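You operate a simulated robot arm through the tools that you are given. There is no shell and no other tool.

You are at the controls of a simulated robot arm. One attempt, no reset.

## Task
Give the black puck two drops of blue glue at the dispenser.
Fine: switch it on and leave it on; the puck stays in the ring; swing the arm aside again; spill none.

Only the result counts: the job must be done as asked and must still hold three seconds after the hand-in. Knocking over, shifting, dropping, spilling or breaking anything else fails it.

## Robot
A 6-joint arm with a two-finger gripper, fixed in place. Base frame: the origin is at the foot of the arm, x ahead of it, y to its left, z up. Readings come in m, rad, newtons and seconds.
With the tool pointing down near the work surface it reaches from about 0.3 to 0.84 m from the base axis. Its first joint turns from -2.897 to 2.897 rad. Payload 2.45 kg.
The tool frame sits at the grasp point between the pads (the TCP): z along the fingers, y along the line on which they close. The tips reach 0.02 m beyond it. The gripper opens to 0.14 m. The gripper's body begins 0.168 m behind the TCP.
Orientation is that of the tool frame in the base frame, as a unit quaternion [x, y, z, w]. With the fingers straight down and closing along the base's y, the tool's x points along the base's -x, its y along +y and its z along -z.

## Interface
- The arm moves only by the tool jog_arm. Its argument "motion" is a list of rows, each a list of 7 numbers: the turn, a rotation vector about the tool's x, y, z in rad, then the shift along the tool's x, y, z in m, then the opening, from 0 (shut) to 1 (fully open). In form: [[rx, ry, rz, dx, dy, dz, hand], ...]. A call has 1 to 20 rows; each row is the pose to reach, as a shift and turn from the pose commanded when the call began, along the tool's axes at that moment. A row lasts 0.2 s, in which the tool goes at most 0.05 m and 0.15 rad; a call with a longer step from one row to the next is refused whole, and so is a gripper value outside its range. Where a pose cannot be reached the arm comes as near as it can. A force on the tool above 90 N (or 10 N above the force at the start of the call, whichever is more), or a blocked arm, ends the call early, and 0.2 s more pass. Each finger travels about 0.045 m/s and halts on what it meets, pressing with about 43 N; the grip force reading is that of the motor and also rises with nothing between the fingers. The clock runs only during rows and for 0.2 s after the last one: add rows that repeat a pose to give the fingers time. The reply holds the time, the measured pose of the TCP, the force on the tool along the base axes, the opening and the grip force, in the units named above and with some noise, with the torque about the TCP (base axes, N m) and any sound that the robot's microphone picked up.
- Cameras (640 x 400 px; columns grow to the right, rows downward): "scene" is fixed at [0.4005, -0.5031, 1.5274]; the picture's right is [0.31, 0.95, 0.00], its down [0.92, -0.30, -0.24] and it looks along [-0.23, 0.07, -0.97] (base axes); focal length 239 px, centre (320, 200). "wrist" rides on the gripper at [0.078, 0.011, -0.209] in the tool frame; the picture's right is [-0.14, 0.99, 0.00], its down [-0.92, -0.13, -0.37] and it looks along [-0.37, -0.05, 0.93] (tool axes); focal length 280 px, centre (320, 200). There is no depth. A picture from a camera that has moved, and an enlarged one, comes with that camera's place and axes in the base frame and with its lens.
- snapshot(camera): a new picture of that camera. It takes no simulated time.
- slide_trunk(by): slides the trunk up (or, below 0, down) by that many m; the arm rides with it, the base frame stays. It gives what a move gives, with no picture.
- close_up(camera, box): a new picture of the part [left, top, right, bottom] of that camera's present view, enlarged. It takes no simulated time.
- close_job(): hands the job in; it is judged then, once.

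Places have to be worked out from the pictures, the camera data and where the tool is seen. Open the gripper and draw the arm clear of the work before you hand the job in, unless the task says otherwise.

The tools are called after "Emit:" as name(argument=value, ...) on one line, values as JSON. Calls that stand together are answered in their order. jog_arm: Moves the arm, as the interface text tells. Its arguments: {"type":"object","properties":{"motion":{"type":"array","items":{"type":"array","items":{"type":"number"}}}},"required":["motion"]} The other tools are called the same way: slide_trunk (by) slides the trunk up or down; snapshot (camera) takes a picture; close_up (camera, box) takes an enlarged picture of a part of a camera's view; close_job () hands the job in.

At the start:

```text
t: 0.0
ee_pos: [0.3392, -0.3311, 1.2355]
orientation: [0.0, 1.0, 0.001, 0.0]
ft_force: [0.6, -0.3, 0.1]
wrist_torque: [-0.03, 0.0, -0.01]
finger_gap: 0.1401
grasp_force: 0.0
trunk travel left (down, up): [-0.175, 0.055]
```

scene: 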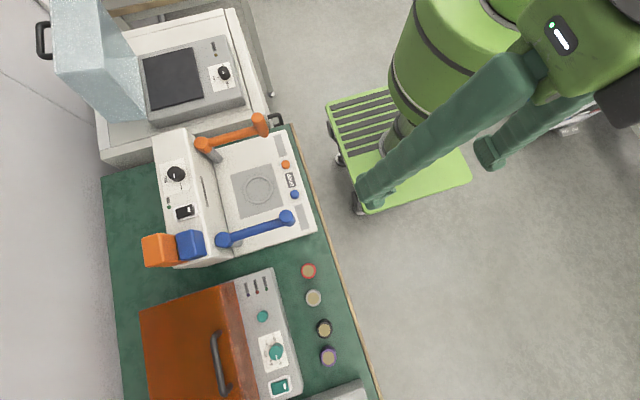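
wrist: 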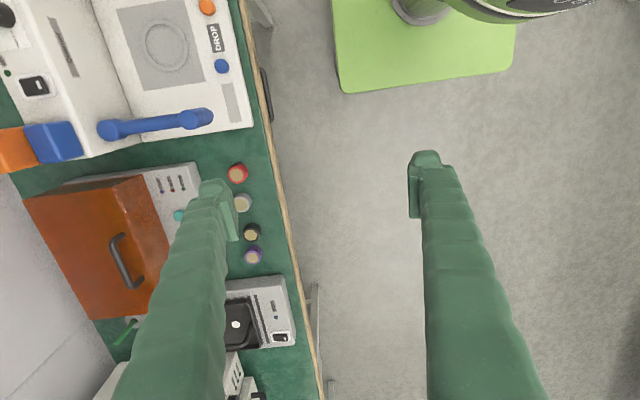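

I'll start by looking closely at the dispenser and the pucks before moving anything.

Emit:
close_up(camera="scene", box=[130, 110, 330, 275])

Emit:
close_up(camera="scene", box=[230, 240, 380, 390])

Emit:
close_up(camera="wrist", box=[0, 0, 320, 200])

```text
2.42 times, centred on (230, 192) of scene
camera zoom: at [0.4005, -0.5031, 1.5274], right [0.31, 0.95, 0.0], down [0.92, -0.3, -0.24], along [-0.23, 0.07, -0.97], focal length 580 px, centre (538, 218)
```

zoom: 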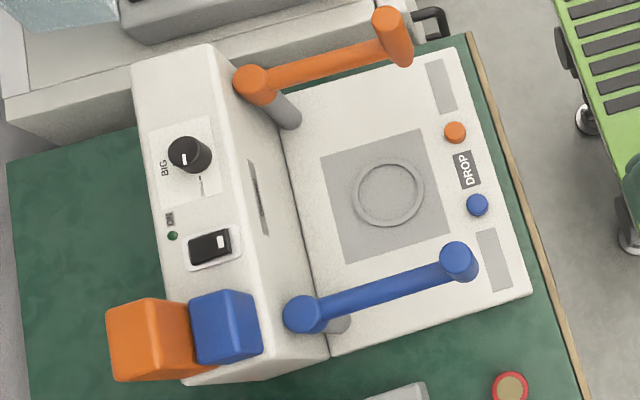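

```text
2.67 times, centred on (305, 315) of scene
camera zoom: at [0.4005, -0.5031, 1.5274], right [0.31, 0.95, 0.0], down [0.92, -0.3, -0.24], along [-0.23, 0.07, -0.97], focal length 638 px, centre (360, -107)
```

zoom: 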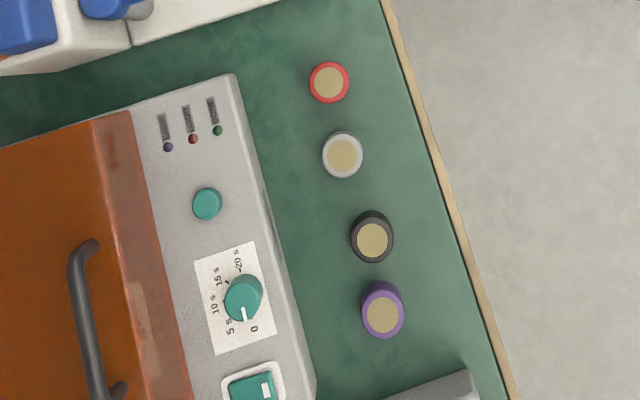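

```text
2.00 times, centred on (160, 100) of wrist
camera zoom: at [0.2621, -0.3208, 1.4455], right [0.14, 0.99, 0.0], down [0.92, -0.13, 0.37], along [0.37, -0.05, -0.93], focal length 561 px, centre (640, 400)
```

zoom: 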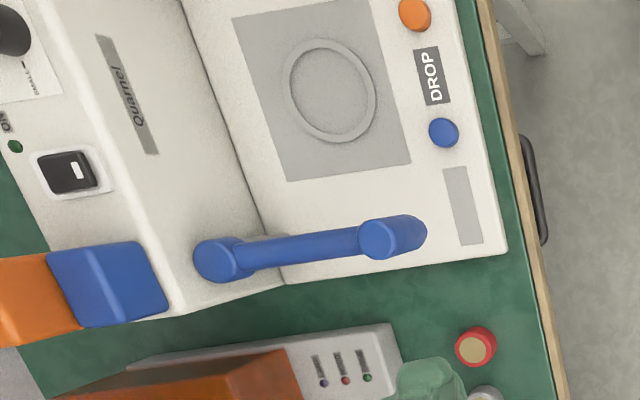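

The dispenser lies around (0.15, -0.65) and the black puck near (0.59, -0.55), with its top at about z 0.79. I'll move at height until the wrist camera looks over the dispenser, so I can triangulate it.

Emit:
jog_arm(motion=[[0, 0, 0, 0.0325, -0.02125, 0, 1], [0, 0, 0, 0.065, -0.0425, 0, 1], [0, 0, 0, 0.0975, -0.06375, 0, 1], [0, 0, 0, 0.13, -0.085, 0, 1], [0, 0, 0, 0.1625, -0.10625, 0, 1], [0, 0, 0, 0.195, -0.1275, 0, 1], [0, 0, 0, 0.2275, -0.14875, 0, 1], [0, 0, 0, 0.26, -0.17, 0, 1], [0, 0, 0, 0.26, -0.17, 0, 1]])

Emit:
snapshot(camera="wrist")

```text
t: 2.0
ee_pos: [0.0807, -0.5011, 1.2359]
orientation: [0.0, 1.0, 0.001, 0.001]
ft_force: [-0.7, -0.1, 0.7]
wrist_torque: [-0.06, 0.03, -0.01]
finger_gap: 0.1402
grasp_force: 0.0
trunk travel left (down, up): [-0.175, 0.055]
```

```text
taken
camera wrist: at [0.0024, -0.4899, 1.4458], right [0.14, 0.99, 0.0], down [0.92, -0.13, 0.37], along [0.36, -0.05, -0.93], focal length 280 px, centre (320, 200)
```

wrist: 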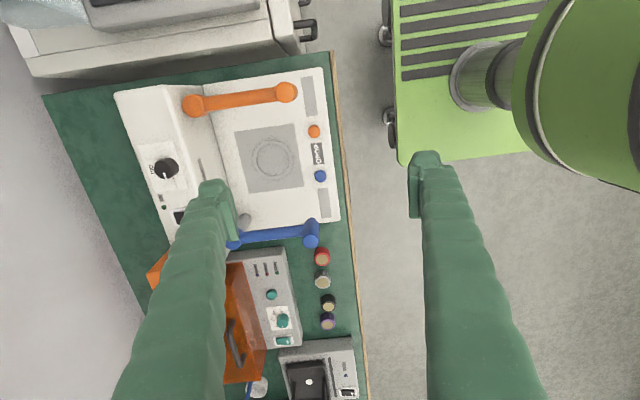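

The dispenser is in view, so I'll enlarge the parts that matter.

Emit:
close_up(camera="wrist", box=[110, 60, 350, 210])

Emit:
close_up(camera="wrist", box=[220, 200, 380, 340])

Emit:
snapshot(camera="scene")

```text
2.67 times, centred on (230, 135) of wrist
camera zoom: at [0.0024, -0.4899, 1.4458], right [0.14, 0.99, 0.0], down [0.92, -0.13, 0.37], along [0.36, -0.05, -0.93], focal length 748 px, centre (560, 373)
```

zoom: 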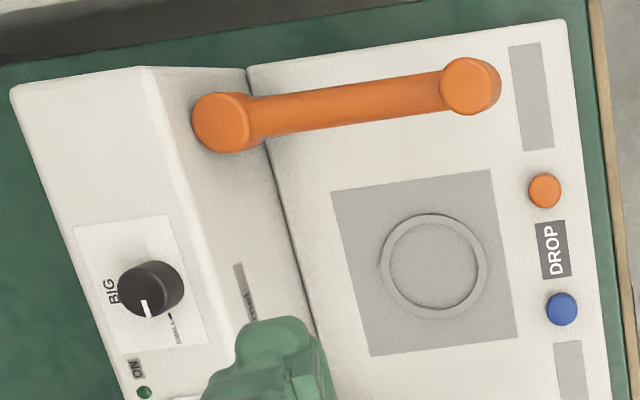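

```text
2.86 times, centred on (300, 270) of wrist
camera zoom: at [0.0024, -0.4899, 1.4458], right [0.14, 0.99, 0.0], down [0.92, -0.13, 0.37], along [0.36, -0.05, -0.93], focal length 801 px, centre (377, 0)
```

zoom: 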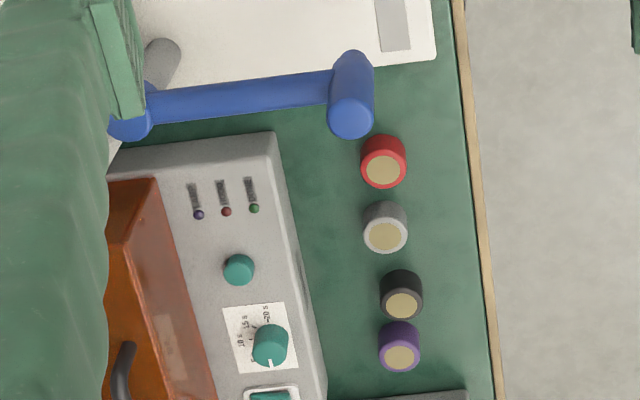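

```text
taken
```

scene: 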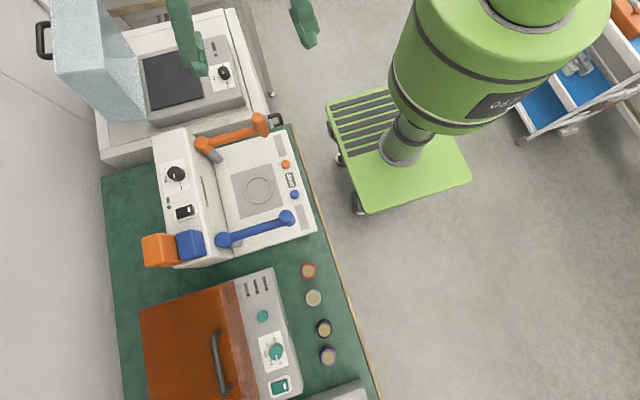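

The geometry so far: ring centre ≈ (0.140, -0.621, 0.807), blue button ≈ (0.191, -0.516, 0.813), blue nozzle ≈ (0.281, -0.549) with its top at 0.958, and rocker ≈ (0.188, -0.786, 0.945). I'll turn the hand 90° and move in so the wrist camera looks toward the control panel.

Emit:
jog_arm(motion=[[0, 0, 0.131, -0.0092, -0.0083, 0.0067, 1], [0, 0, 0.262, -0.0183, -0.0167, 0.0133, 1], [0, 0, 0.393, -0.0275, -0.025, 0.02, 1], [0, 0, 0.524, -0.0367, -0.0333, 0.0267, 1], [0, 0, 0.655, -0.0458, -0.0417, 0.0333, 1], [0, 0, 0.786, -0.055, -0.05, 0.04, 1], [0, 0, 0.917, -0.0642, -0.0583, 0.0467, 1], [0, 0, 1.048, -0.0733, -0.0667, 0.0533, 1], [0, 0, 1.179, -0.0825, -0.075, 0.06, 1], [0, 0, 1.31, -0.0917, -0.0833, 0.0667, 1], [0, 0, 1.441, -0.1008, -0.0917, 0.0733, 1], [0, 0, 1.571, -0.11, -0.1, 0.08, 1], [0, 0, 1.571, -0.11, -0.1, 0.08, 1]])

Emit:
snapshot(camera="wrist")

Emit:
snapshot(camera="scene")

```text
t: 4.8
ee_pos: [0.1903, -0.6018, 1.1561]
orientation: [0.708, 0.707, 0.0, 0.0]
ft_force: [0.1, 0.6, -0.4]
wrist_torque: [-0.02, 0.01, -0.03]
finger_gap: 0.14
grasp_force: 0.0
trunk travel left (down, up): [-0.175, 0.055]
```

```text
taken
camera wrist: at [0.2019, -0.5235, 1.3658], right [0.99, -0.14, 0.0], down [-0.13, -0.92, 0.37], along [-0.05, -0.37, -0.93], focal length 280 px, centre (320, 200)
```

wrist: 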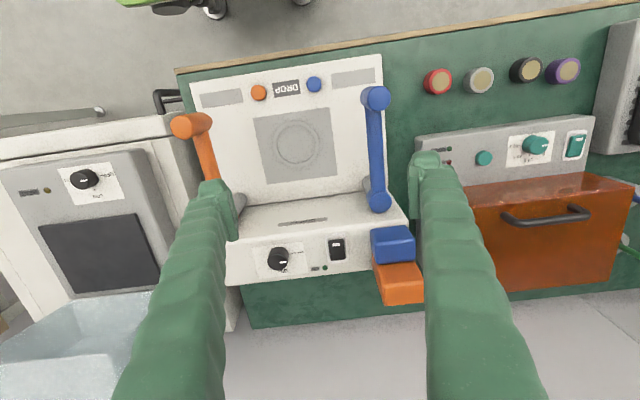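

```text
taken
```

scene: 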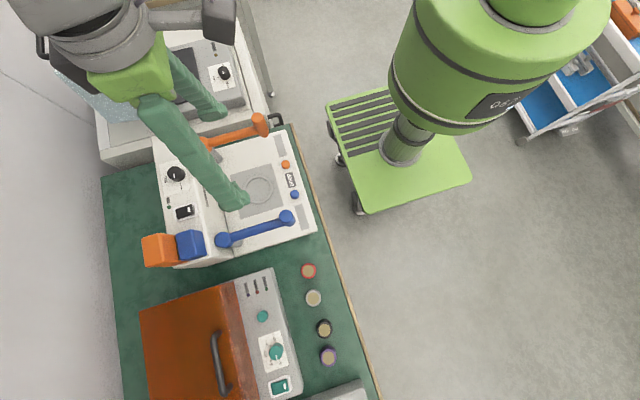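

Good view of everything. Enlarging the panel, the arm and the ring.

Emit:
close_up(camera="wrist", box=[235, 200, 435, 310])

Emit:
close_up(camera="wrist", box=[185, 60, 405, 210])

Emit:
close_up(camera="wrist", box=[405, 40, 605, 180])

Emit:
close_up(camera="wrist", box=[255, 230, 355, 290])

```text
3.20 times, centred on (335, 255) of wrist
camera zoom: at [0.2019, -0.5235, 1.3658], right [0.99, -0.14, 0.0], down [-0.13, -0.92, 0.37], along [-0.05, -0.37, -0.93], focal length 897 px, centre (272, 24)
```

zoom: 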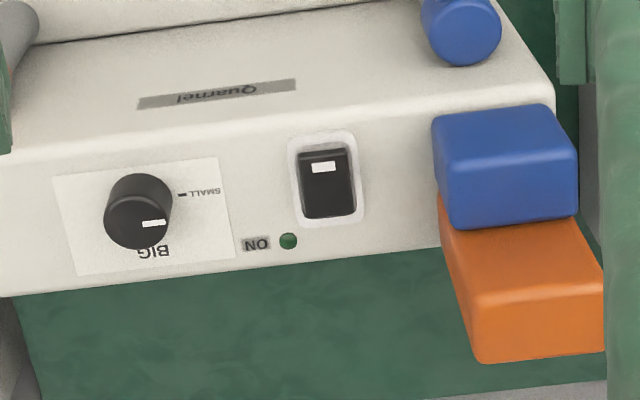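

```text
2.67 times, centred on (295, 135) of wrist
camera zoom: at [0.2019, -0.5235, 1.3658], right [0.99, -0.14, 0.0], down [-0.13, -0.92, 0.37], along [-0.05, -0.37, -0.93], focal length 748 px, centre (387, 373)
```

zoom: 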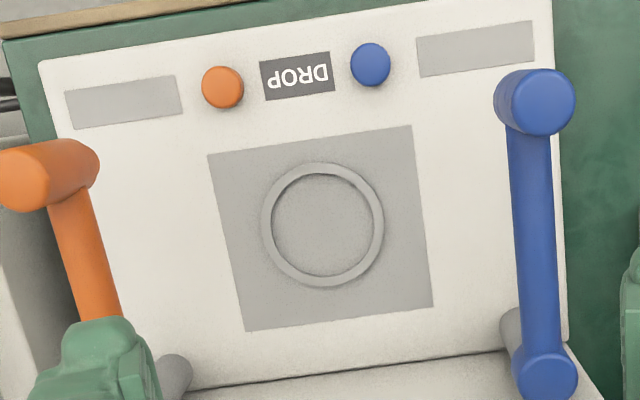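

```text
2.86 times, centred on (505, 110) of wrist
camera zoom: at [0.2019, -0.5235, 1.3658], right [0.99, -0.14, 0.0], down [-0.13, -0.92, 0.37], along [-0.05, -0.37, -0.93], focal length 801 px, centre (-209, 457)
```

zoom: 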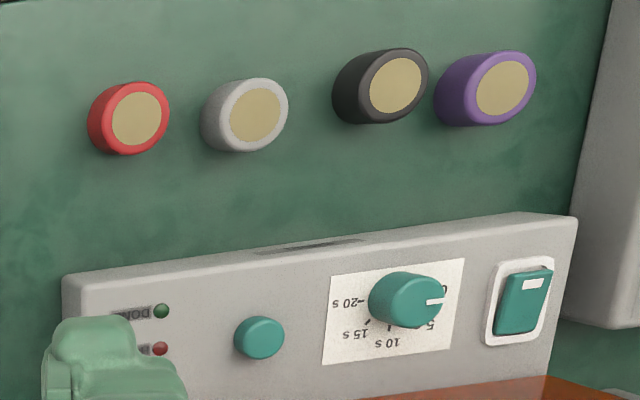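

```text
6.40 times, centred on (305, 260) of wrist
camera zoom: at [0.2019, -0.5235, 1.3658], right [0.99, -0.14, 0.0], down [-0.13, -0.92, 0.37], along [-0.05, -0.37, -0.93], focal length 1794 px, centre (416, -184)
```

zoom: 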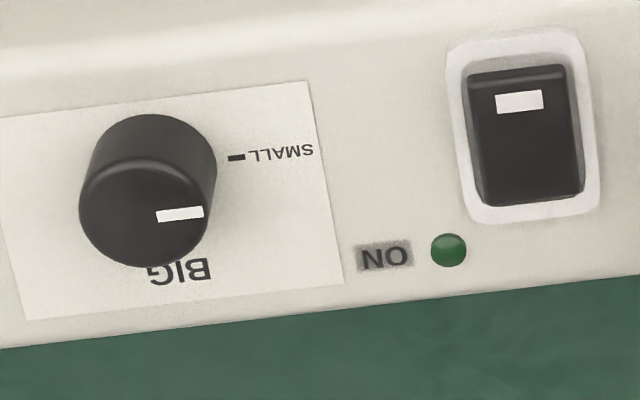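

The dial is on SMALL, which I'll leave alone, and the LED is dark. The rocker's marked end (+y) looks raised, at about (0.194, -0.763, 0.965). I'll turn the hand back so the fingers close along y, then hover the open -y finger above that end.

Emit:
jog_arm(motion=[[0, 0, -0.131, -0.007, 0.0003, 0.0105, 1], [0, 0, -0.262, -0.014, 0.0007, 0.021, 1], [0, 0, -0.393, -0.021, 0.001, 0.0315, 1], [0, 0, -0.524, -0.028, 0.0013, 0.042, 1], [0, 0, -0.655, -0.035, 0.0017, 0.0525, 1], [0, 0, -0.786, -0.042, 0.002, 0.063, 1], [0, 0, -0.917, -0.049, 0.0023, 0.0735, 1], [0, 0, -1.048, -0.056, 0.0027, 0.084, 1], [0, 0, -1.179, -0.063, 0.003, 0.0945, 1], [0, 0, -1.31, -0.07, 0.0033, 0.105, 1], [0, 0, -1.441, -0.077, 0.0037, 0.1155, 1], [0, 0, -1.571, -0.084, 0.004, 0.121, 1], [0, 0, -1.571, -0.084, 0.004, 0.121, 1]])

Emit:
snapshot(camera="wrist")

Emit:
close_up(camera="scene", box=[130, 130, 330, 275])

```text
t: 7.6
ee_pos: [0.1943, -0.6851, 1.0342]
orientation: [-0.001, 1.0, 0.001, -0.001]
ft_force: [1.2, 0.2, -0.1]
wrist_torque: [0.0, -0.01, -0.03]
finger_gap: 0.1401
grasp_force: 0.1
trunk travel left (down, up): [-0.175, 0.055]
```

```text
taken
camera wrist: at [0.116, -0.6753, 1.2447], right [0.14, 0.99, 0.0], down [0.92, -0.13, 0.37], along [0.37, -0.05, -0.93], focal length 280 px, centre (320, 200)
```

wrist: 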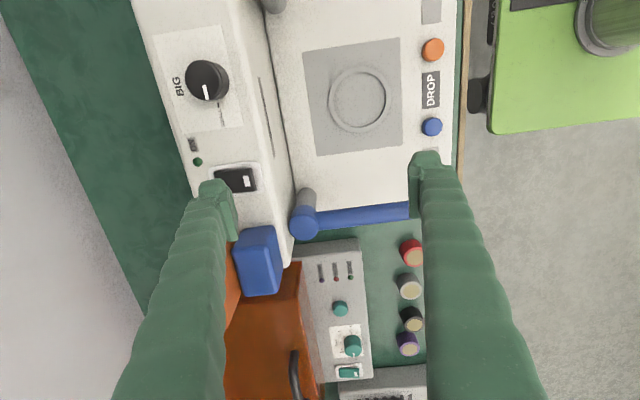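

```text
2.76 times, centred on (230, 202) of scene
camera zoom: at [0.4005, -0.5031, 1.5274], right [0.31, 0.95, 0.0], down [0.92, -0.3, -0.24], along [-0.23, 0.07, -0.97], focal length 660 px, centre (568, 193)
```

zoom: 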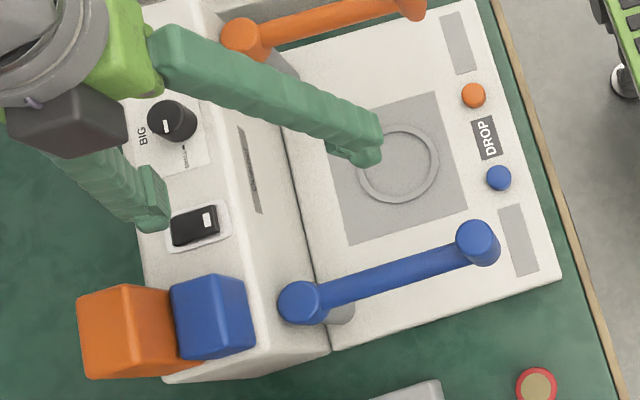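

The finger is lined up over the marked end of the rocker (mark at about (0.193, -0.766)). I'll descend in small steps and watch the force.

Emit:
jog_arm(motion=[[0, 0, 0, 0, 0, 0.012, 1], [0, 0, 0, 0, 0, 0.024, 1], [0, 0, 0, 0, 0, 0.034, 1], [0, 0, 0, 0, 0, 0.04, 1], [0, 0, 0, 0, 0, 0.044, 1]])

Emit:
close_up(camera="wrist", box=[150, 120, 310, 240])

Emit:
close_up(camera="scene", box=[130, 130, 270, 275])

```text
t: 8.8
ee_pos: [0.1929, -0.6873, 0.9903]
orientation: [0.0, 1.0, 0.0, -0.001]
ft_force: [-0.5, -0.2, -0.4]
wrist_torque: [-0.02, 0.02, 0.02]
finger_gap: 0.1399
grasp_force: 0.1
trunk travel left (down, up): [-0.175, 0.055]
```

```text
3.33 times, centred on (230, 180) of wrist
camera zoom: at [0.116, -0.6751, 1.1999], right [0.14, 0.99, 0.0], down [0.92, -0.13, 0.37], along [0.37, -0.05, -0.93], focal length 935 px, centre (620, 267)
```

zoom: 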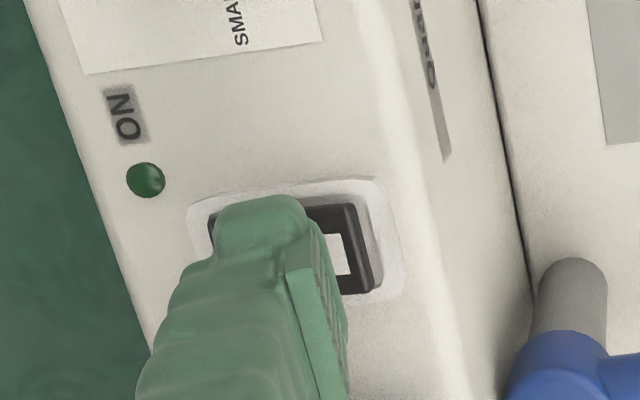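

```text
2.76 times, centred on (200, 202) of scene
camera zoom: at [0.4005, -0.5031, 1.5274], right [0.31, 0.95, 0.0], down [0.92, -0.3, -0.24], along [-0.23, 0.07, -0.97], focal length 660 px, centre (651, 193)
```

zoom: 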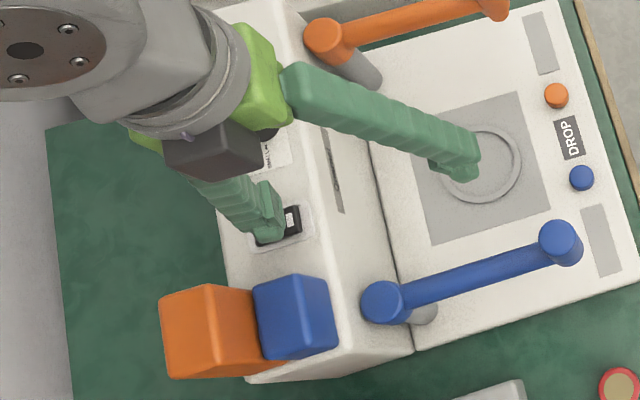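

In both views the fingertip sits about 15 mm too far toward -y, over the rocker's middle or rear half. I'll rise slightly, shift +y by 16 mm and look again.

Emit:
jog_arm(motion=[[0, 0, 0, 0, 0.0, -0.01, 1], [0, 0, 0, 0, 0.008, -0.01, 1], [0, 0, 0, 0, 0.016, -0.01, 1], [0, 0, 0, 0, 0.016, -0.004, 1], [0, 0, 0, 0, 0.016, -0.004, 1]])

Emit:
close_up(camera="wrist", box=[180, 140, 280, 240])

Emit:
close_up(camera="scene", box=[155, 170, 235, 240])

```text
t: 10.0
ee_pos: [0.1937, -0.6702, 0.9956]
orientation: [0.0, 1.0, 0.0, 0.0]
ft_force: [0.1, 0.1, 0.2]
wrist_torque: [0.01, 0.04, 0.04]
finger_gap: 0.1401
grasp_force: 0.1
trunk travel left (down, up): [-0.175, 0.055]
```

```text
4.00 times, centred on (230, 190) of wrist
camera zoom: at [0.1162, -0.6588, 1.2045], right [0.14, 0.99, 0.0], down [0.92, -0.13, 0.37], along [0.37, -0.05, -0.93], focal length 1122 px, centre (680, 240)
```

zoom: 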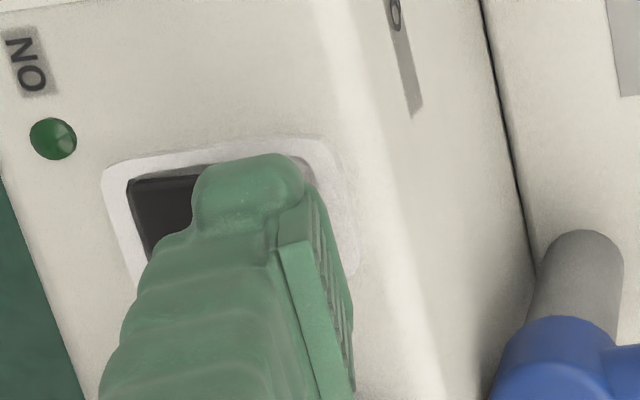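

```text
5.71 times, centred on (195, 205) of scene
camera zoom: at [0.4005, -0.5031, 1.5274], right [0.31, 0.95, 0.0], down [0.92, -0.3, -0.24], along [-0.23, 0.07, -0.97], focal length 1368 px, centre (1034, 171)
```

zoom: 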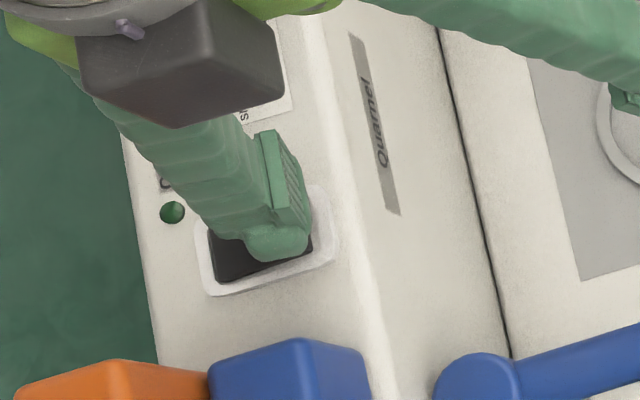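

The tip is now over the marked half. I'll press down slowly.

Emit:
jog_arm(motion=[[0, 0, 0, 0, 0, 0.004, 1], [0, 0, 0, 0, 0, 0.008, 1], [0, 0, 0, 0, 0, 0.011, 1], [0, 0, 0, 0, 0, 0.014, 1], [0, 0, 0, 0, 0, 0.016, 1]])

Emit:
close_up(camera="scene", box=[155, 170, 235, 240])

Emit:
close_up(camera="wrist", box=[160, 110, 280, 230])

```text
t: 11.2
ee_pos: [0.1942, -0.6692, 0.9782]
orientation: [-0.001, 1.0, 0.0, 0.0]
ft_force: [-0.3, 0.8, -0.2]
wrist_torque: [0.0, 0.01, 0.04]
finger_gap: 0.1401
grasp_force: 0.1
trunk travel left (down, up): [-0.175, 0.055]
```

```text
5.71 times, centred on (195, 205) of scene
camera zoom: at [0.4005, -0.5031, 1.5274], right [0.31, 0.95, 0.0], down [0.92, -0.3, -0.24], along [-0.23, 0.07, -0.97], focal length 1368 px, centre (1034, 171)
```

zoom: 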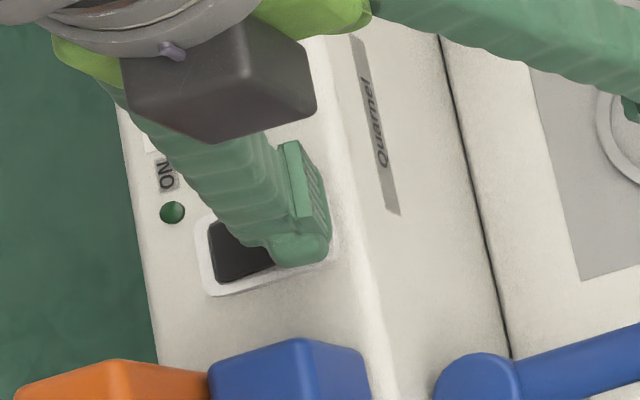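

```text
3.33 times, centred on (220, 170) of wrist
camera zoom: at [0.1162, -0.6586, 1.1883], right [0.14, 0.99, 0.0], down [0.92, -0.13, 0.37], along [0.37, -0.05, -0.93], focal length 935 px, centre (653, 300)
```

zoom: 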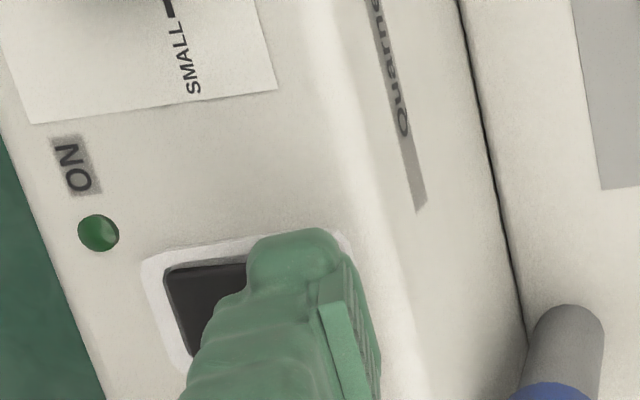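

No contact yet (force about zero), and the tip lines up over the mark end. I'll continue down in small steps.

Emit:
jog_arm(motion=[[0, 0, 0, 0, 0, 0.002, 1], [0, 0, 0, 0, 0, 0.004, 1], [0, 0, 0, 0, 0, 0.006, 1], [0, 0, 0, 0, 0, 0.008, 1]])

Emit:
close_up(camera="scene", box=[155, 170, 235, 240])

Emit:
close_up(camera="wrist", box=[160, 110, 280, 230])

```text
t: 12.2
ee_pos: [0.1948, -0.6699, 0.9705]
orientation: [0.001, 1.0, 0.0, -0.001]
ft_force: [0.4, -0.4, 0.1]
wrist_torque: [-0.06, -0.02, -0.01]
finger_gap: 0.1399
grasp_force: 0.1
trunk travel left (down, up): [-0.175, 0.055]
```

```text
5.71 times, centred on (195, 205) of scene
camera zoom: at [0.4005, -0.5031, 1.5274], right [0.31, 0.95, 0.0], down [0.92, -0.3, -0.24], along [-0.23, 0.07, -0.97], focal length 1368 px, centre (1034, 171)
```

zoom: 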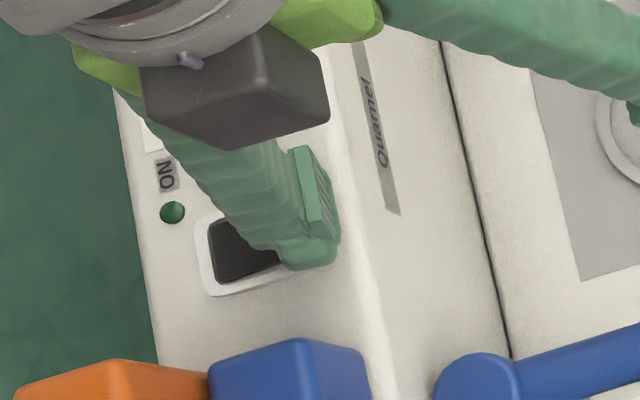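

```text
3.33 times, centred on (220, 170) of wrist
camera zoom: at [0.116, -0.6588, 1.1806], right [0.14, 0.99, 0.0], down [0.92, -0.13, 0.37], along [0.37, -0.05, -0.93], focal length 935 px, centre (653, 300)
```

zoom: 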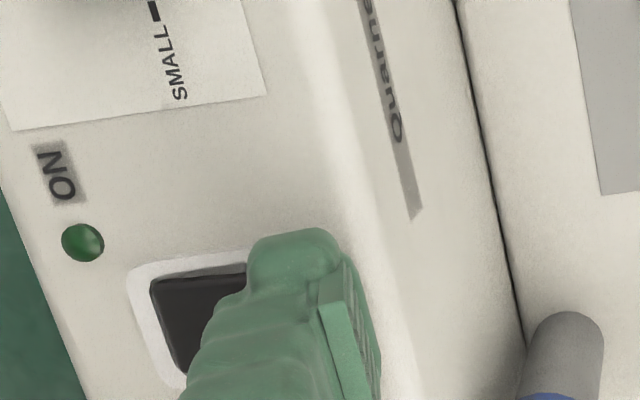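

Still no contact, and as it descends the tip drifts toward the rocker's +y end in both views. That puts the panel a bit lower than I thought, at about 0.945. I'll lift 8 mm, shift -y by 10 mm, and go down again.

Emit:
jog_arm(motion=[[0, 0, 0, 0, 0, -0.008, 1], [0, 0, 0, 0, -0.005, -0.008, 1], [0, 0, 0, 0, -0.01, -0.008, 1], [0, 0, 0, 0, -0.01, -0.004, 1], [0, 0, 0, 0, -0.01, 0, 1], [0, 0, 0, 0, -0.01, 0.002, 1]])

Emit:
close_up(camera="scene", box=[155, 170, 235, 240])

Emit:
close_up(camera="wrist", box=[160, 110, 280, 230])

```text
t: 13.6
ee_pos: [0.193, -0.6797, 0.969]
orientation: [0.0, 1.0, -0.001, 0.0]
ft_force: [-0.3, 0.3, 0.2]
wrist_torque: [-0.03, 0.01, 0.01]
finger_gap: 0.1401
grasp_force: 0.1
trunk travel left (down, up): [-0.175, 0.055]
```

```text
5.71 times, centred on (195, 205) of scene
camera zoom: at [0.4005, -0.5031, 1.5274], right [0.31, 0.95, 0.0], down [0.92, -0.3, -0.24], along [-0.23, 0.07, -0.97], focal length 1368 px, centre (1034, 171)
```

zoom: 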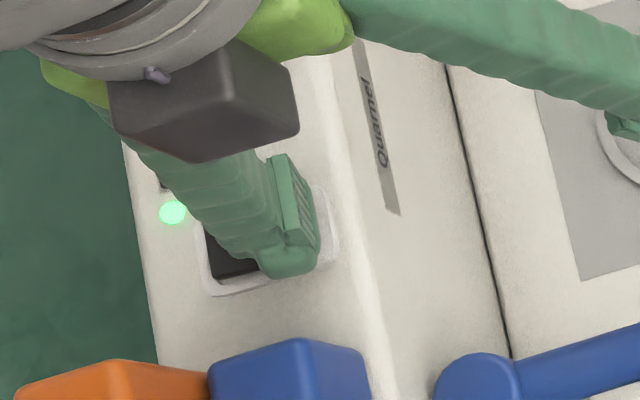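

```text
3.33 times, centred on (220, 170) of wrist
camera zoom: at [0.1161, -0.6686, 1.1784], right [0.14, 0.99, 0.0], down [0.92, -0.13, 0.37], along [0.37, -0.05, -0.93], focal length 935 px, centre (653, 300)
```

zoom: 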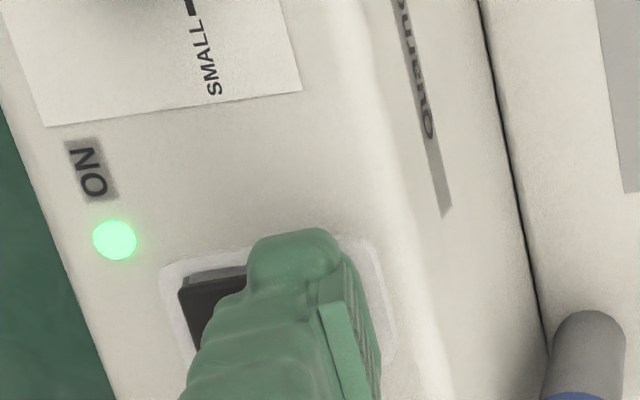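

The LED is lit and the dispenser is on. I'll lift straight off the rocker, then travel high to above the black puck.

Emit:
jog_arm(motion=[[0, 0, 0, 0, 0, -0.02, 1], [0, 0, 0, 0, 0, -0.06, 1], [0, 0, 0, 0, 0, -0.1, 1], [0, 0, 0, 0, 0, -0.14, 1], [0, 0, 0, -0.0432, 0.0147, -0.14, 1], [0, 0, 0, -0.0864, 0.0293, -0.14, 0.95], [0, 0, 0, -0.1297, 0.044, -0.14, 0.9], [0, 0, 0, -0.1729, 0.0587, -0.14, 0.85], [0, 0, 0, -0.2161, 0.0733, -0.14, 0.8], [0, 0, 0, -0.2593, 0.088, -0.14, 0.75], [0, 0, 0, -0.3026, 0.1027, -0.14, 0.7], [0, 0, 0, -0.3458, 0.1173, -0.14, 0.65], [0, 0, 0, -0.389, 0.132, -0.14, 0.6], [0, 0, 0, -0.389, 0.132, -0.14, 0.6]])

Emit:
snapshot(camera="wrist")

Emit:
snapshot(camera="scene")

```text
t: 16.6
ee_pos: [0.5836, -0.5472, 1.107]
orientation: [0.0, 1.0, -0.001, 0.0]
ft_force: [0.4, 0.5, -0.5]
wrist_torque: [0.01, 0.0, 0.01]
finger_gap: 0.0841
grasp_force: 0.2
trunk travel left (down, up): [-0.175, 0.055]
```

```text
taken
camera wrist: at [0.5059, -0.5361, 1.3183], right [0.14, 0.99, 0.0], down [0.92, -0.13, 0.37], along [0.37, -0.05, -0.93], focal length 280 px, centre (320, 200)
```

wrist: 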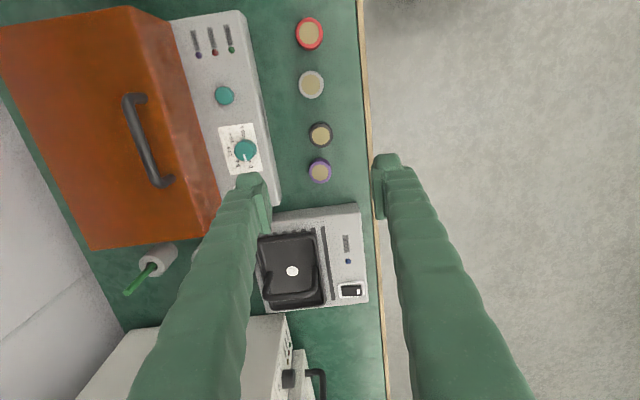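

```text
taken
```

scene: 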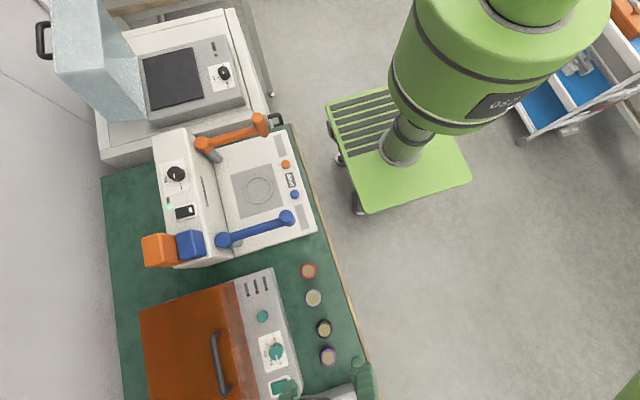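

Reachable. I'll enlarge the puck region to refine the black puck's position.

Emit:
close_up(camera="wrist", box=[260, 0, 420, 200])

Emit:
close_up(camera="wrist", box=[280, 100, 360, 200])

Emit:
close_up(camera="scene", box=[150, 150, 230, 240])

```text
2.00 times, centred on (340, 100) of wrist
camera zoom: at [0.5059, -0.5361, 1.3183], right [0.14, 0.99, 0.0], down [0.92, -0.13, 0.37], along [0.37, -0.05, -0.93], focal length 561 px, centre (280, 400)
```

zoom: 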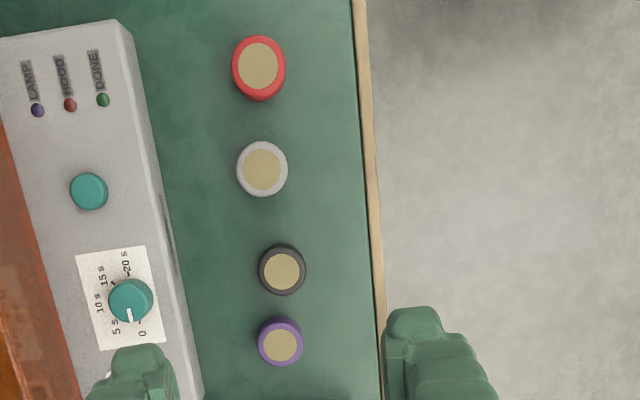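

```text
4.00 times, centred on (320, 150) of wrist
camera zoom: at [0.5059, -0.5361, 1.3183], right [0.14, 0.99, 0.0], down [0.92, -0.13, 0.37], along [0.37, -0.05, -0.93], focal length 1122 px, centre (320, 400)
```

zoom: 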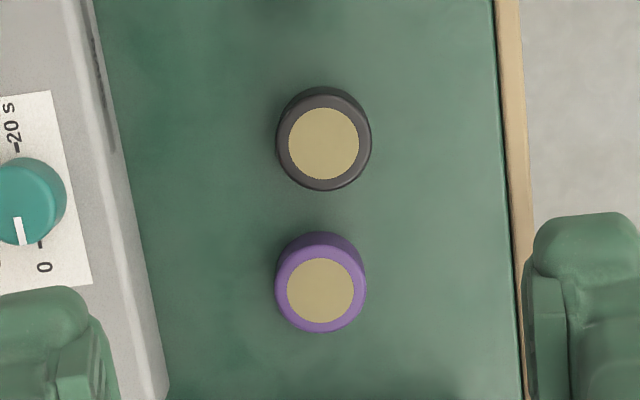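

```text
4.44 times, centred on (190, 195) of scene
camera zoom: at [0.4005, -0.5031, 1.5274], right [0.31, 0.95, 0.0], down [0.92, -0.3, -0.24], along [-0.23, 0.07, -0.97], focal length 1064 px, centre (898, 222)
```

zoom: 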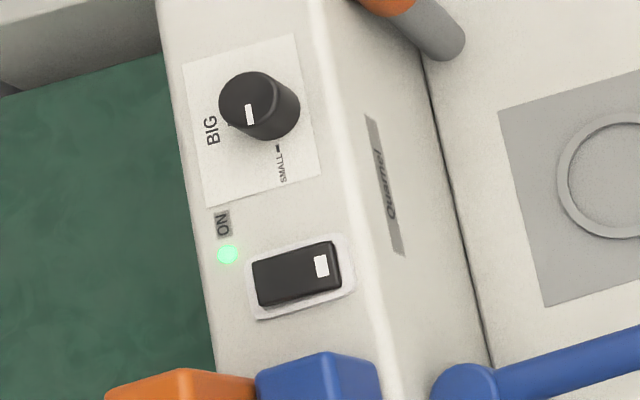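

The switch stays on, and the black puck is at about (0.583, -0.547), radius ≈ 21 mm, top ≈ 0.813, table ≈ 0.788. The TCP is already above it, so I'll descend in stages with a 0.084 m gap.

Emit:
jog_arm(motion=[[0, 0, 0, 0.0005, 0, 0.045, 0.6], [0, 0, 0, 0.0005, 0, 0.09, 0.6], [0, 0, 0, 0.0005, 0, 0.135, 0.6], [0, 0, 0, 0.0005, 0, 0.18, 0.6], [0, 0, 0, 0.0005, 0, 0.22, 0.6], [0, 0, 0, 0.0005, 0, 0.25, 0.6], [0, 0, 0, 0.0005, 0, 0.265, 0.6], [0, 0, 0, 0.0005, 0, 0.265, 0.6]])

Emit:
snapshot(camera="wrist")

Emit:
close_up(camera="wrist", box=[220, 110, 420, 260])

Emit:
close_up(camera="scene", box=[250, 260, 400, 400])

```text
t: 18.4
ee_pos: [0.5842, -0.55, 0.8443]
orientation: [0.0, 1.0, 0.0, -0.001]
ft_force: [0.2, 0.2, -0.4]
wrist_torque: [-0.01, -0.01, -0.01]
finger_gap: 0.084
grasp_force: 0.0
trunk travel left (down, up): [-0.175, 0.055]
```

```text
taken
camera wrist: at [0.5051, -0.5377, 1.0537], right [0.14, 0.99, 0.0], down [0.92, -0.13, 0.37], along [0.37, -0.05, -0.93], focal length 280 px, centre (320, 200)
```

wrist: 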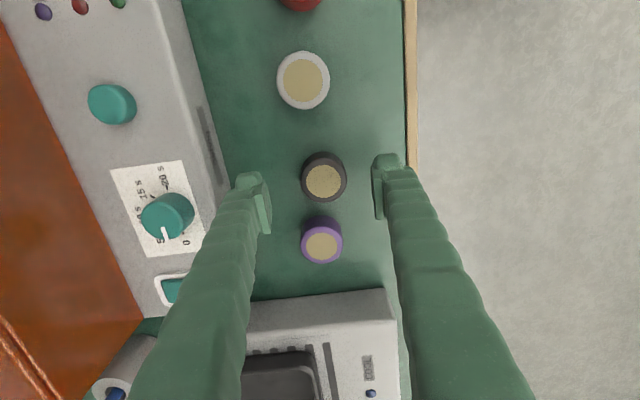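

```text
2.67 times, centred on (320, 185) of wrist
camera zoom: at [0.5051, -0.5377, 1.0537], right [0.14, 0.99, 0.0], down [0.92, -0.13, 0.37], along [0.37, -0.05, -0.93], focal length 748 px, centre (320, 240)
```

zoom: 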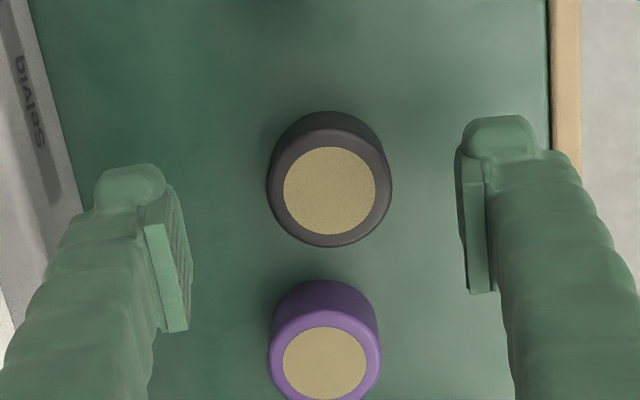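

```text
2.86 times, centred on (325, 330) of scene
camera zoom: at [0.4005, -0.5031, 1.5274], right [0.31, 0.95, 0.0], down [0.92, -0.3, -0.24], along [-0.23, 0.07, -0.97], focal length 684 px, centre (306, -171)
```

zoom: 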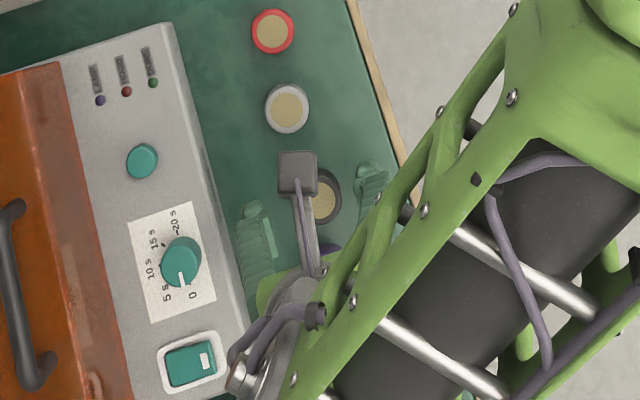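

The fingers straddle the black puck with its neighbours clear. I'll lower to about z = 0.814, watching the force, then close.

Emit:
jog_arm(motion=[[0, 0, 0, 0.001, 0.003, 0.012, 0.6], [0, 0, 0, 0.001, 0.003, 0.022, 0.6], [0, 0, 0, 0.001, 0.003, 0.027, 0.6], [0, 0, 0, 0.001, 0.003, 0.03, 0.6], [0, 0, 0, 0.001, 0.003, 0.03, 0.6]])

Emit:
close_up(camera="wrist", box=[220, 110, 420, 260])

```text
t: 19.6
ee_pos: [0.5814, -0.5464, 0.8146]
orientation: [0.0, 1.0, 0.0, 0.0]
ft_force: [-0.1, 1.1, 0.6]
wrist_torque: [0.03, 0.0, -0.01]
finger_gap: 0.0838
grasp_force: 0.0
trunk travel left (down, up): [-0.175, 0.055]
```

```text
2.67 times, centred on (320, 185) of wrist
camera zoom: at [0.5036, -0.5344, 1.0238], right [0.14, 0.99, 0.0], down [0.92, -0.13, 0.37], along [0.37, -0.05, -0.93], focal length 748 px, centre (320, 240)
```

zoom: 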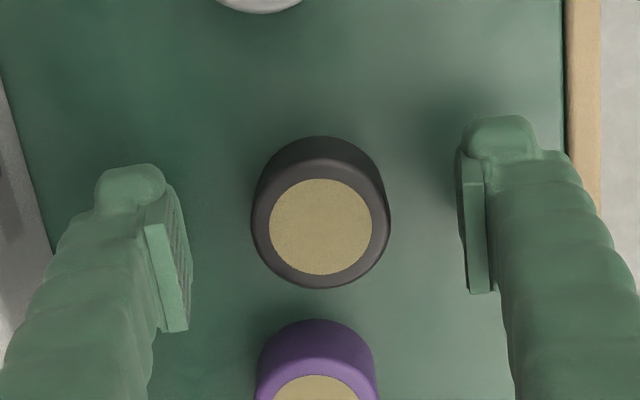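

Positioned with no contact force. Closing on the puck.

Emit:
jog_arm(motion=[[0, 0, 0, 0, 0, 0, 0.4], [0, 0, 0, 0, 0, 0, 0.25], [0, 0, 0, 0, 0, 0, 0.2], [0, 0, 0, 0, 0, 0, 0.2], [0, 0, 0, 0, 0, 0, 0.2], [0, 0, 0, 0, 0, 0, 0.2]])

Emit:
close_up(camera="wrist", box=[220, 110, 420, 260])

```text
t: 21.0
ee_pos: [0.5828, -0.5457, 0.8131]
orientation: [0.0, 1.0, 0.0, 0.0]
ft_force: [0.3, -0.6, 0.3]
wrist_torque: [0.0, 0.02, 0.01]
finger_gap: 0.0424
grasp_force: 42.9
trunk travel left (down, up): [-0.175, 0.055]
```

```text
2.67 times, centred on (320, 185) of wrist
camera zoom: at [0.5036, -0.5343, 1.0237], right [0.14, 0.99, 0.0], down [0.92, -0.13, 0.37], along [0.37, -0.05, -0.93], focal length 748 px, centre (320, 240)
```

zoom: 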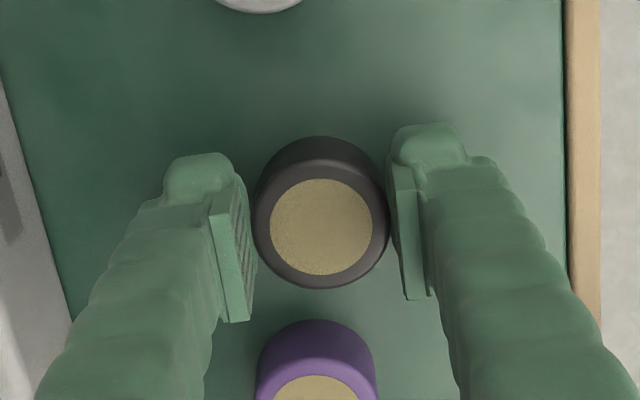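

Gripped at gap 0.0424 with 43 N. I'll lift slowly and verify the puck comes along.

Emit:
jog_arm(motion=[[0, 0, 0, 0, 0, -0.01, 0.2], [0, 0, 0, 0, 0, -0.025, 0.2], [0, 0, 0, 0, 0, -0.045, 0.2], [0, 0, 0, 0, 0, -0.07, 0.2], [0, 0, 0, 0, 0, -0.1, 0.2]])

Emit:
close_up(camera="wrist", box=[220, 110, 420, 260])

```text
t: 22.2
ee_pos: [0.5822, -0.5446, 0.9137]
orientation: [0.0, 1.0, 0.0, 0.0]
ft_force: [-0.6, -0.7, -1.0]
wrist_torque: [-0.03, -0.01, -0.01]
finger_gap: 0.0424
grasp_force: 43.2
trunk travel left (down, up): [-0.175, 0.055]
```

```text
2.67 times, centred on (320, 185) of wrist
camera zoom: at [0.5038, -0.5338, 1.1237], right [0.14, 0.99, 0.0], down [0.92, -0.13, 0.37], along [0.36, -0.05, -0.93], focal length 748 px, centre (320, 240)
```

zoom: 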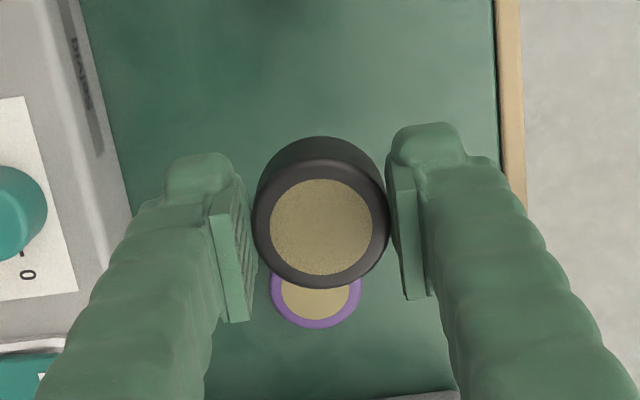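

The puck is held firmly. I'll raise to clear the dispenser arms and carry it to above the ring at about (0.140, -0.621).

Emit:
jog_arm(motion=[[0, 0, 0, 0, 0, -0.045, 0.2], [0, 0, 0, 0, 0, -0.09, 0.2], [0, 0, 0, 0, 0, -0.136, 0.2], [0, 0, 0, 0.0403, -0.0069, -0.136, 0.2], [0, 0, 0, 0.0805, -0.0138, -0.136, 0.2], [0, 0, 0, 0.1208, -0.0207, -0.136, 0.2], [0, 0, 0, 0.161, -0.0276, -0.136, 0.2], [0, 0, 0, 0.2013, -0.0345, -0.136, 0.2], [0, 0, 0, 0.2416, -0.0415, -0.136, 0.2], [0, 0, 0, 0.2818, -0.0484, -0.136, 0.2], [0, 0, 0, 0.3221, -0.0553, -0.136, 0.2], [0, 0, 0, 0.3624, -0.0622, -0.136, 0.2], [0, 0, 0, 0.4026, -0.0691, -0.136, 0.2], [0, 0, 0, 0.443, -0.076, -0.136, 0.2], [0, 0, 0, 0.443, -0.076, -0.136, 0.2]])

Emit:
snapshot(camera="wrist")

Emit:
snapshot(camera="scene")

```text
t: 25.4
ee_pos: [0.1387, -0.6203, 1.0499]
orientation: [0.0, 1.0, 0.0, 0.001]
ft_force: [0.0, 0.2, -1.8]
wrist_torque: [-0.01, 0.02, 0.02]
finger_gap: 0.0423
grasp_force: 43.2
trunk travel left (down, up): [-0.175, 0.055]
```

```text
taken
camera wrist: at [0.0606, -0.6093, 1.2595], right [0.14, 0.99, 0.0], down [0.92, -0.13, 0.37], along [0.36, -0.05, -0.93], focal length 280 px, centre (320, 200)
```

wrist: 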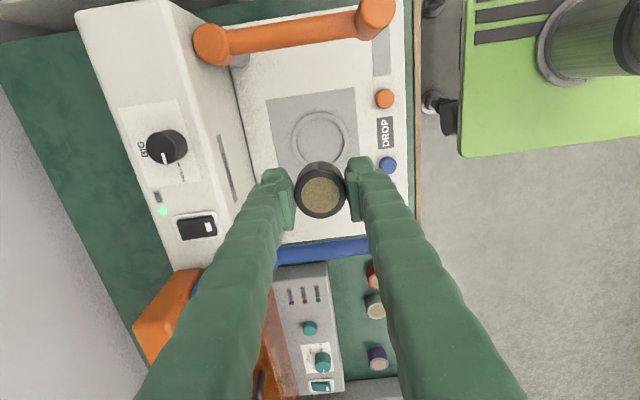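

```text
taken
```

scene: 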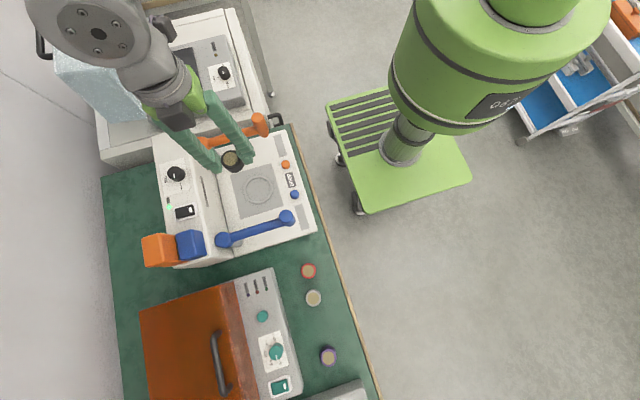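

Enlarging to refine the ring centre from this closer position.

Emit:
close_up(camera="wrist", box=[250, 70, 410, 230])

Emit:
close_up(camera="scene", box=[200, 110, 310, 250])

```text
2.50 times, centred on (330, 150) of wrist
camera zoom: at [0.0606, -0.6093, 1.2595], right [0.14, 0.99, 0.0], down [0.92, -0.13, 0.37], along [0.36, -0.05, -0.93], focal length 701 px, centre (295, 325)
```

zoom: 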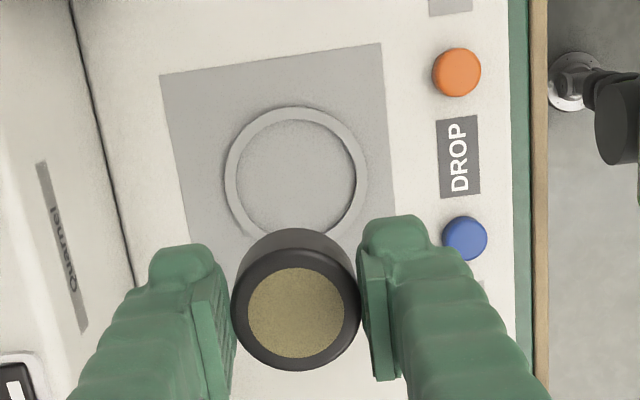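

```text
2.86 times, centred on (255, 180) of scene
camera zoom: at [0.4005, -0.5031, 1.5274], right [0.31, 0.95, 0.0], down [0.92, -0.3, -0.24], along [-0.23, 0.07, -0.97], focal length 684 px, centre (506, 257)
```

zoom: 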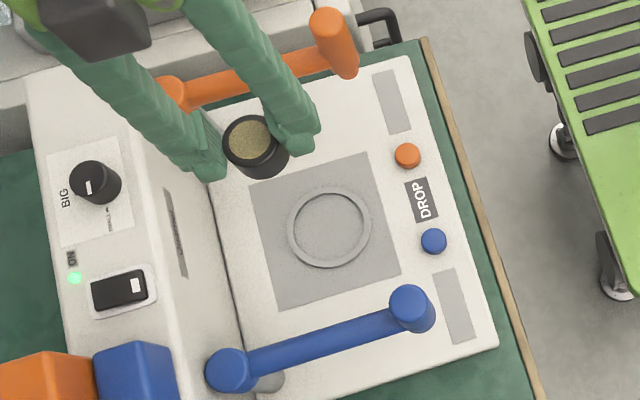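

The ring centre comes out at (0.139, -0.620), directly below the TCP, with inner radius ≈ 38 mm. Lowering, then a slow approach to contact.

Emit:
jog_arm(motion=[[0, 0, 0, 0, 0, 0.04, 0.2], [0, 0, 0, 0, 0, 0.08, 0.2], [0, 0, 0, 0, 0, 0.12, 0.2], [0, 0, 0, 0, 0, 0.155, 0.2], [0, 0, 0, 0, 0, 0.185, 0.2], [0, 0, 0, 0, 0, 0.2, 0.2], [0, 0, 0, 0, 0, 0.205, 0.2], [0, 0, 0, 0, 0, 0.205, 0.2]])

Emit:
close_up(camera="wrist", box=[230, 90, 410, 250])

Emit:
close_up(camera="scene", box=[200, 110, 310, 250])

```text
t: 27.2
ee_pos: [0.1389, -0.6213, 0.845]
orientation: [0.001, 1.0, 0.0, 0.0]
ft_force: [0.2, 0.0, -0.9]
wrist_torque: [0.0, 0.0, -0.03]
finger_gap: 0.0425
grasp_force: 43.3
trunk travel left (down, up): [-0.175, 0.055]
```

```text
2.50 times, centred on (320, 170) of wrist
camera zoom: at [0.0606, -0.6101, 1.0545], right [0.14, 0.99, 0.0], down [0.92, -0.13, 0.37], along [0.36, -0.05, -0.93], focal length 701 px, centre (320, 275)
```

zoom: 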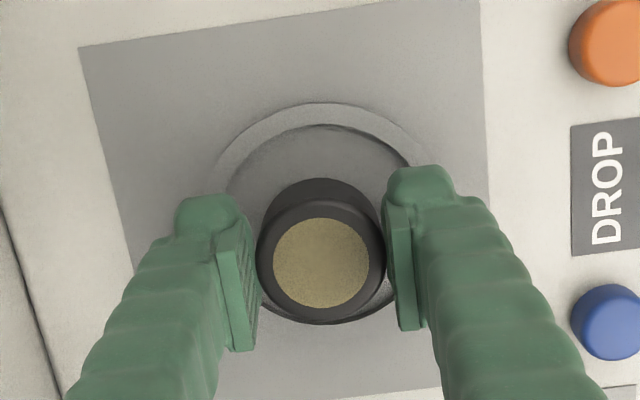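

```text
2.86 times, centred on (255, 180) of scene
camera zoom: at [0.4005, -0.5031, 1.5274], right [0.31, 0.95, 0.0], down [0.92, -0.3, -0.24], along [-0.23, 0.07, -0.97], focal length 684 px, centre (506, 257)
```

zoom: 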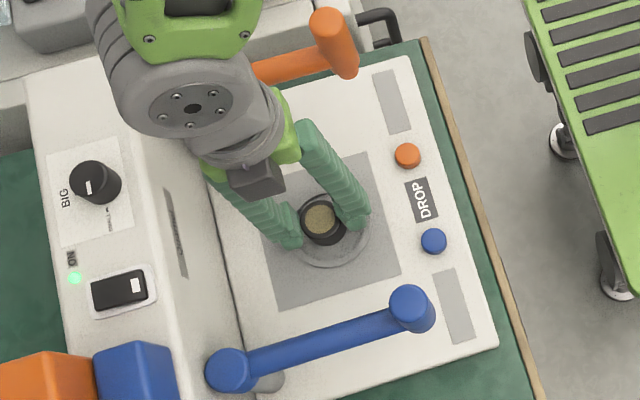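

Centred over the ring and about 15 mm above the plate. Creeping down.

Emit:
jog_arm(motion=[[0, 0, 0, 0, 0, 0.006, 0.2], [0, 0, 0, 0, 0, 0.01, 0.2], [0, 0, 0, 0, 0, 0.012, 0.2], [0, 0, 0, 0, 0, 0.013, 0.2]])

Emit:
close_up(camera="wrist", box=[230, 90, 410, 250])

```text
t: 28.2
ee_pos: [0.1391, -0.6223, 0.8335]
orientation: [0.0, 1.0, -0.003, -0.001]
ft_force: [1.4, 3.0, 29.6]
wrist_torque: [0.04, -0.09, 0.05]
finger_gap: 0.0427
grasp_force: 43.0
trunk travel left (down, up): [-0.175, 0.055]
```

```text
2.50 times, centred on (320, 170) of wrist
camera zoom: at [0.0605, -0.6096, 1.0438], right [0.14, 0.99, 0.0], down [0.92, -0.13, 0.37], along [0.37, -0.05, -0.93], focal length 701 px, centre (320, 275)
```

zoom: 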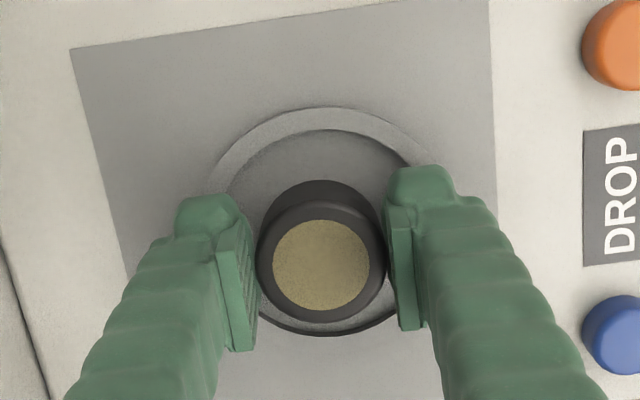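

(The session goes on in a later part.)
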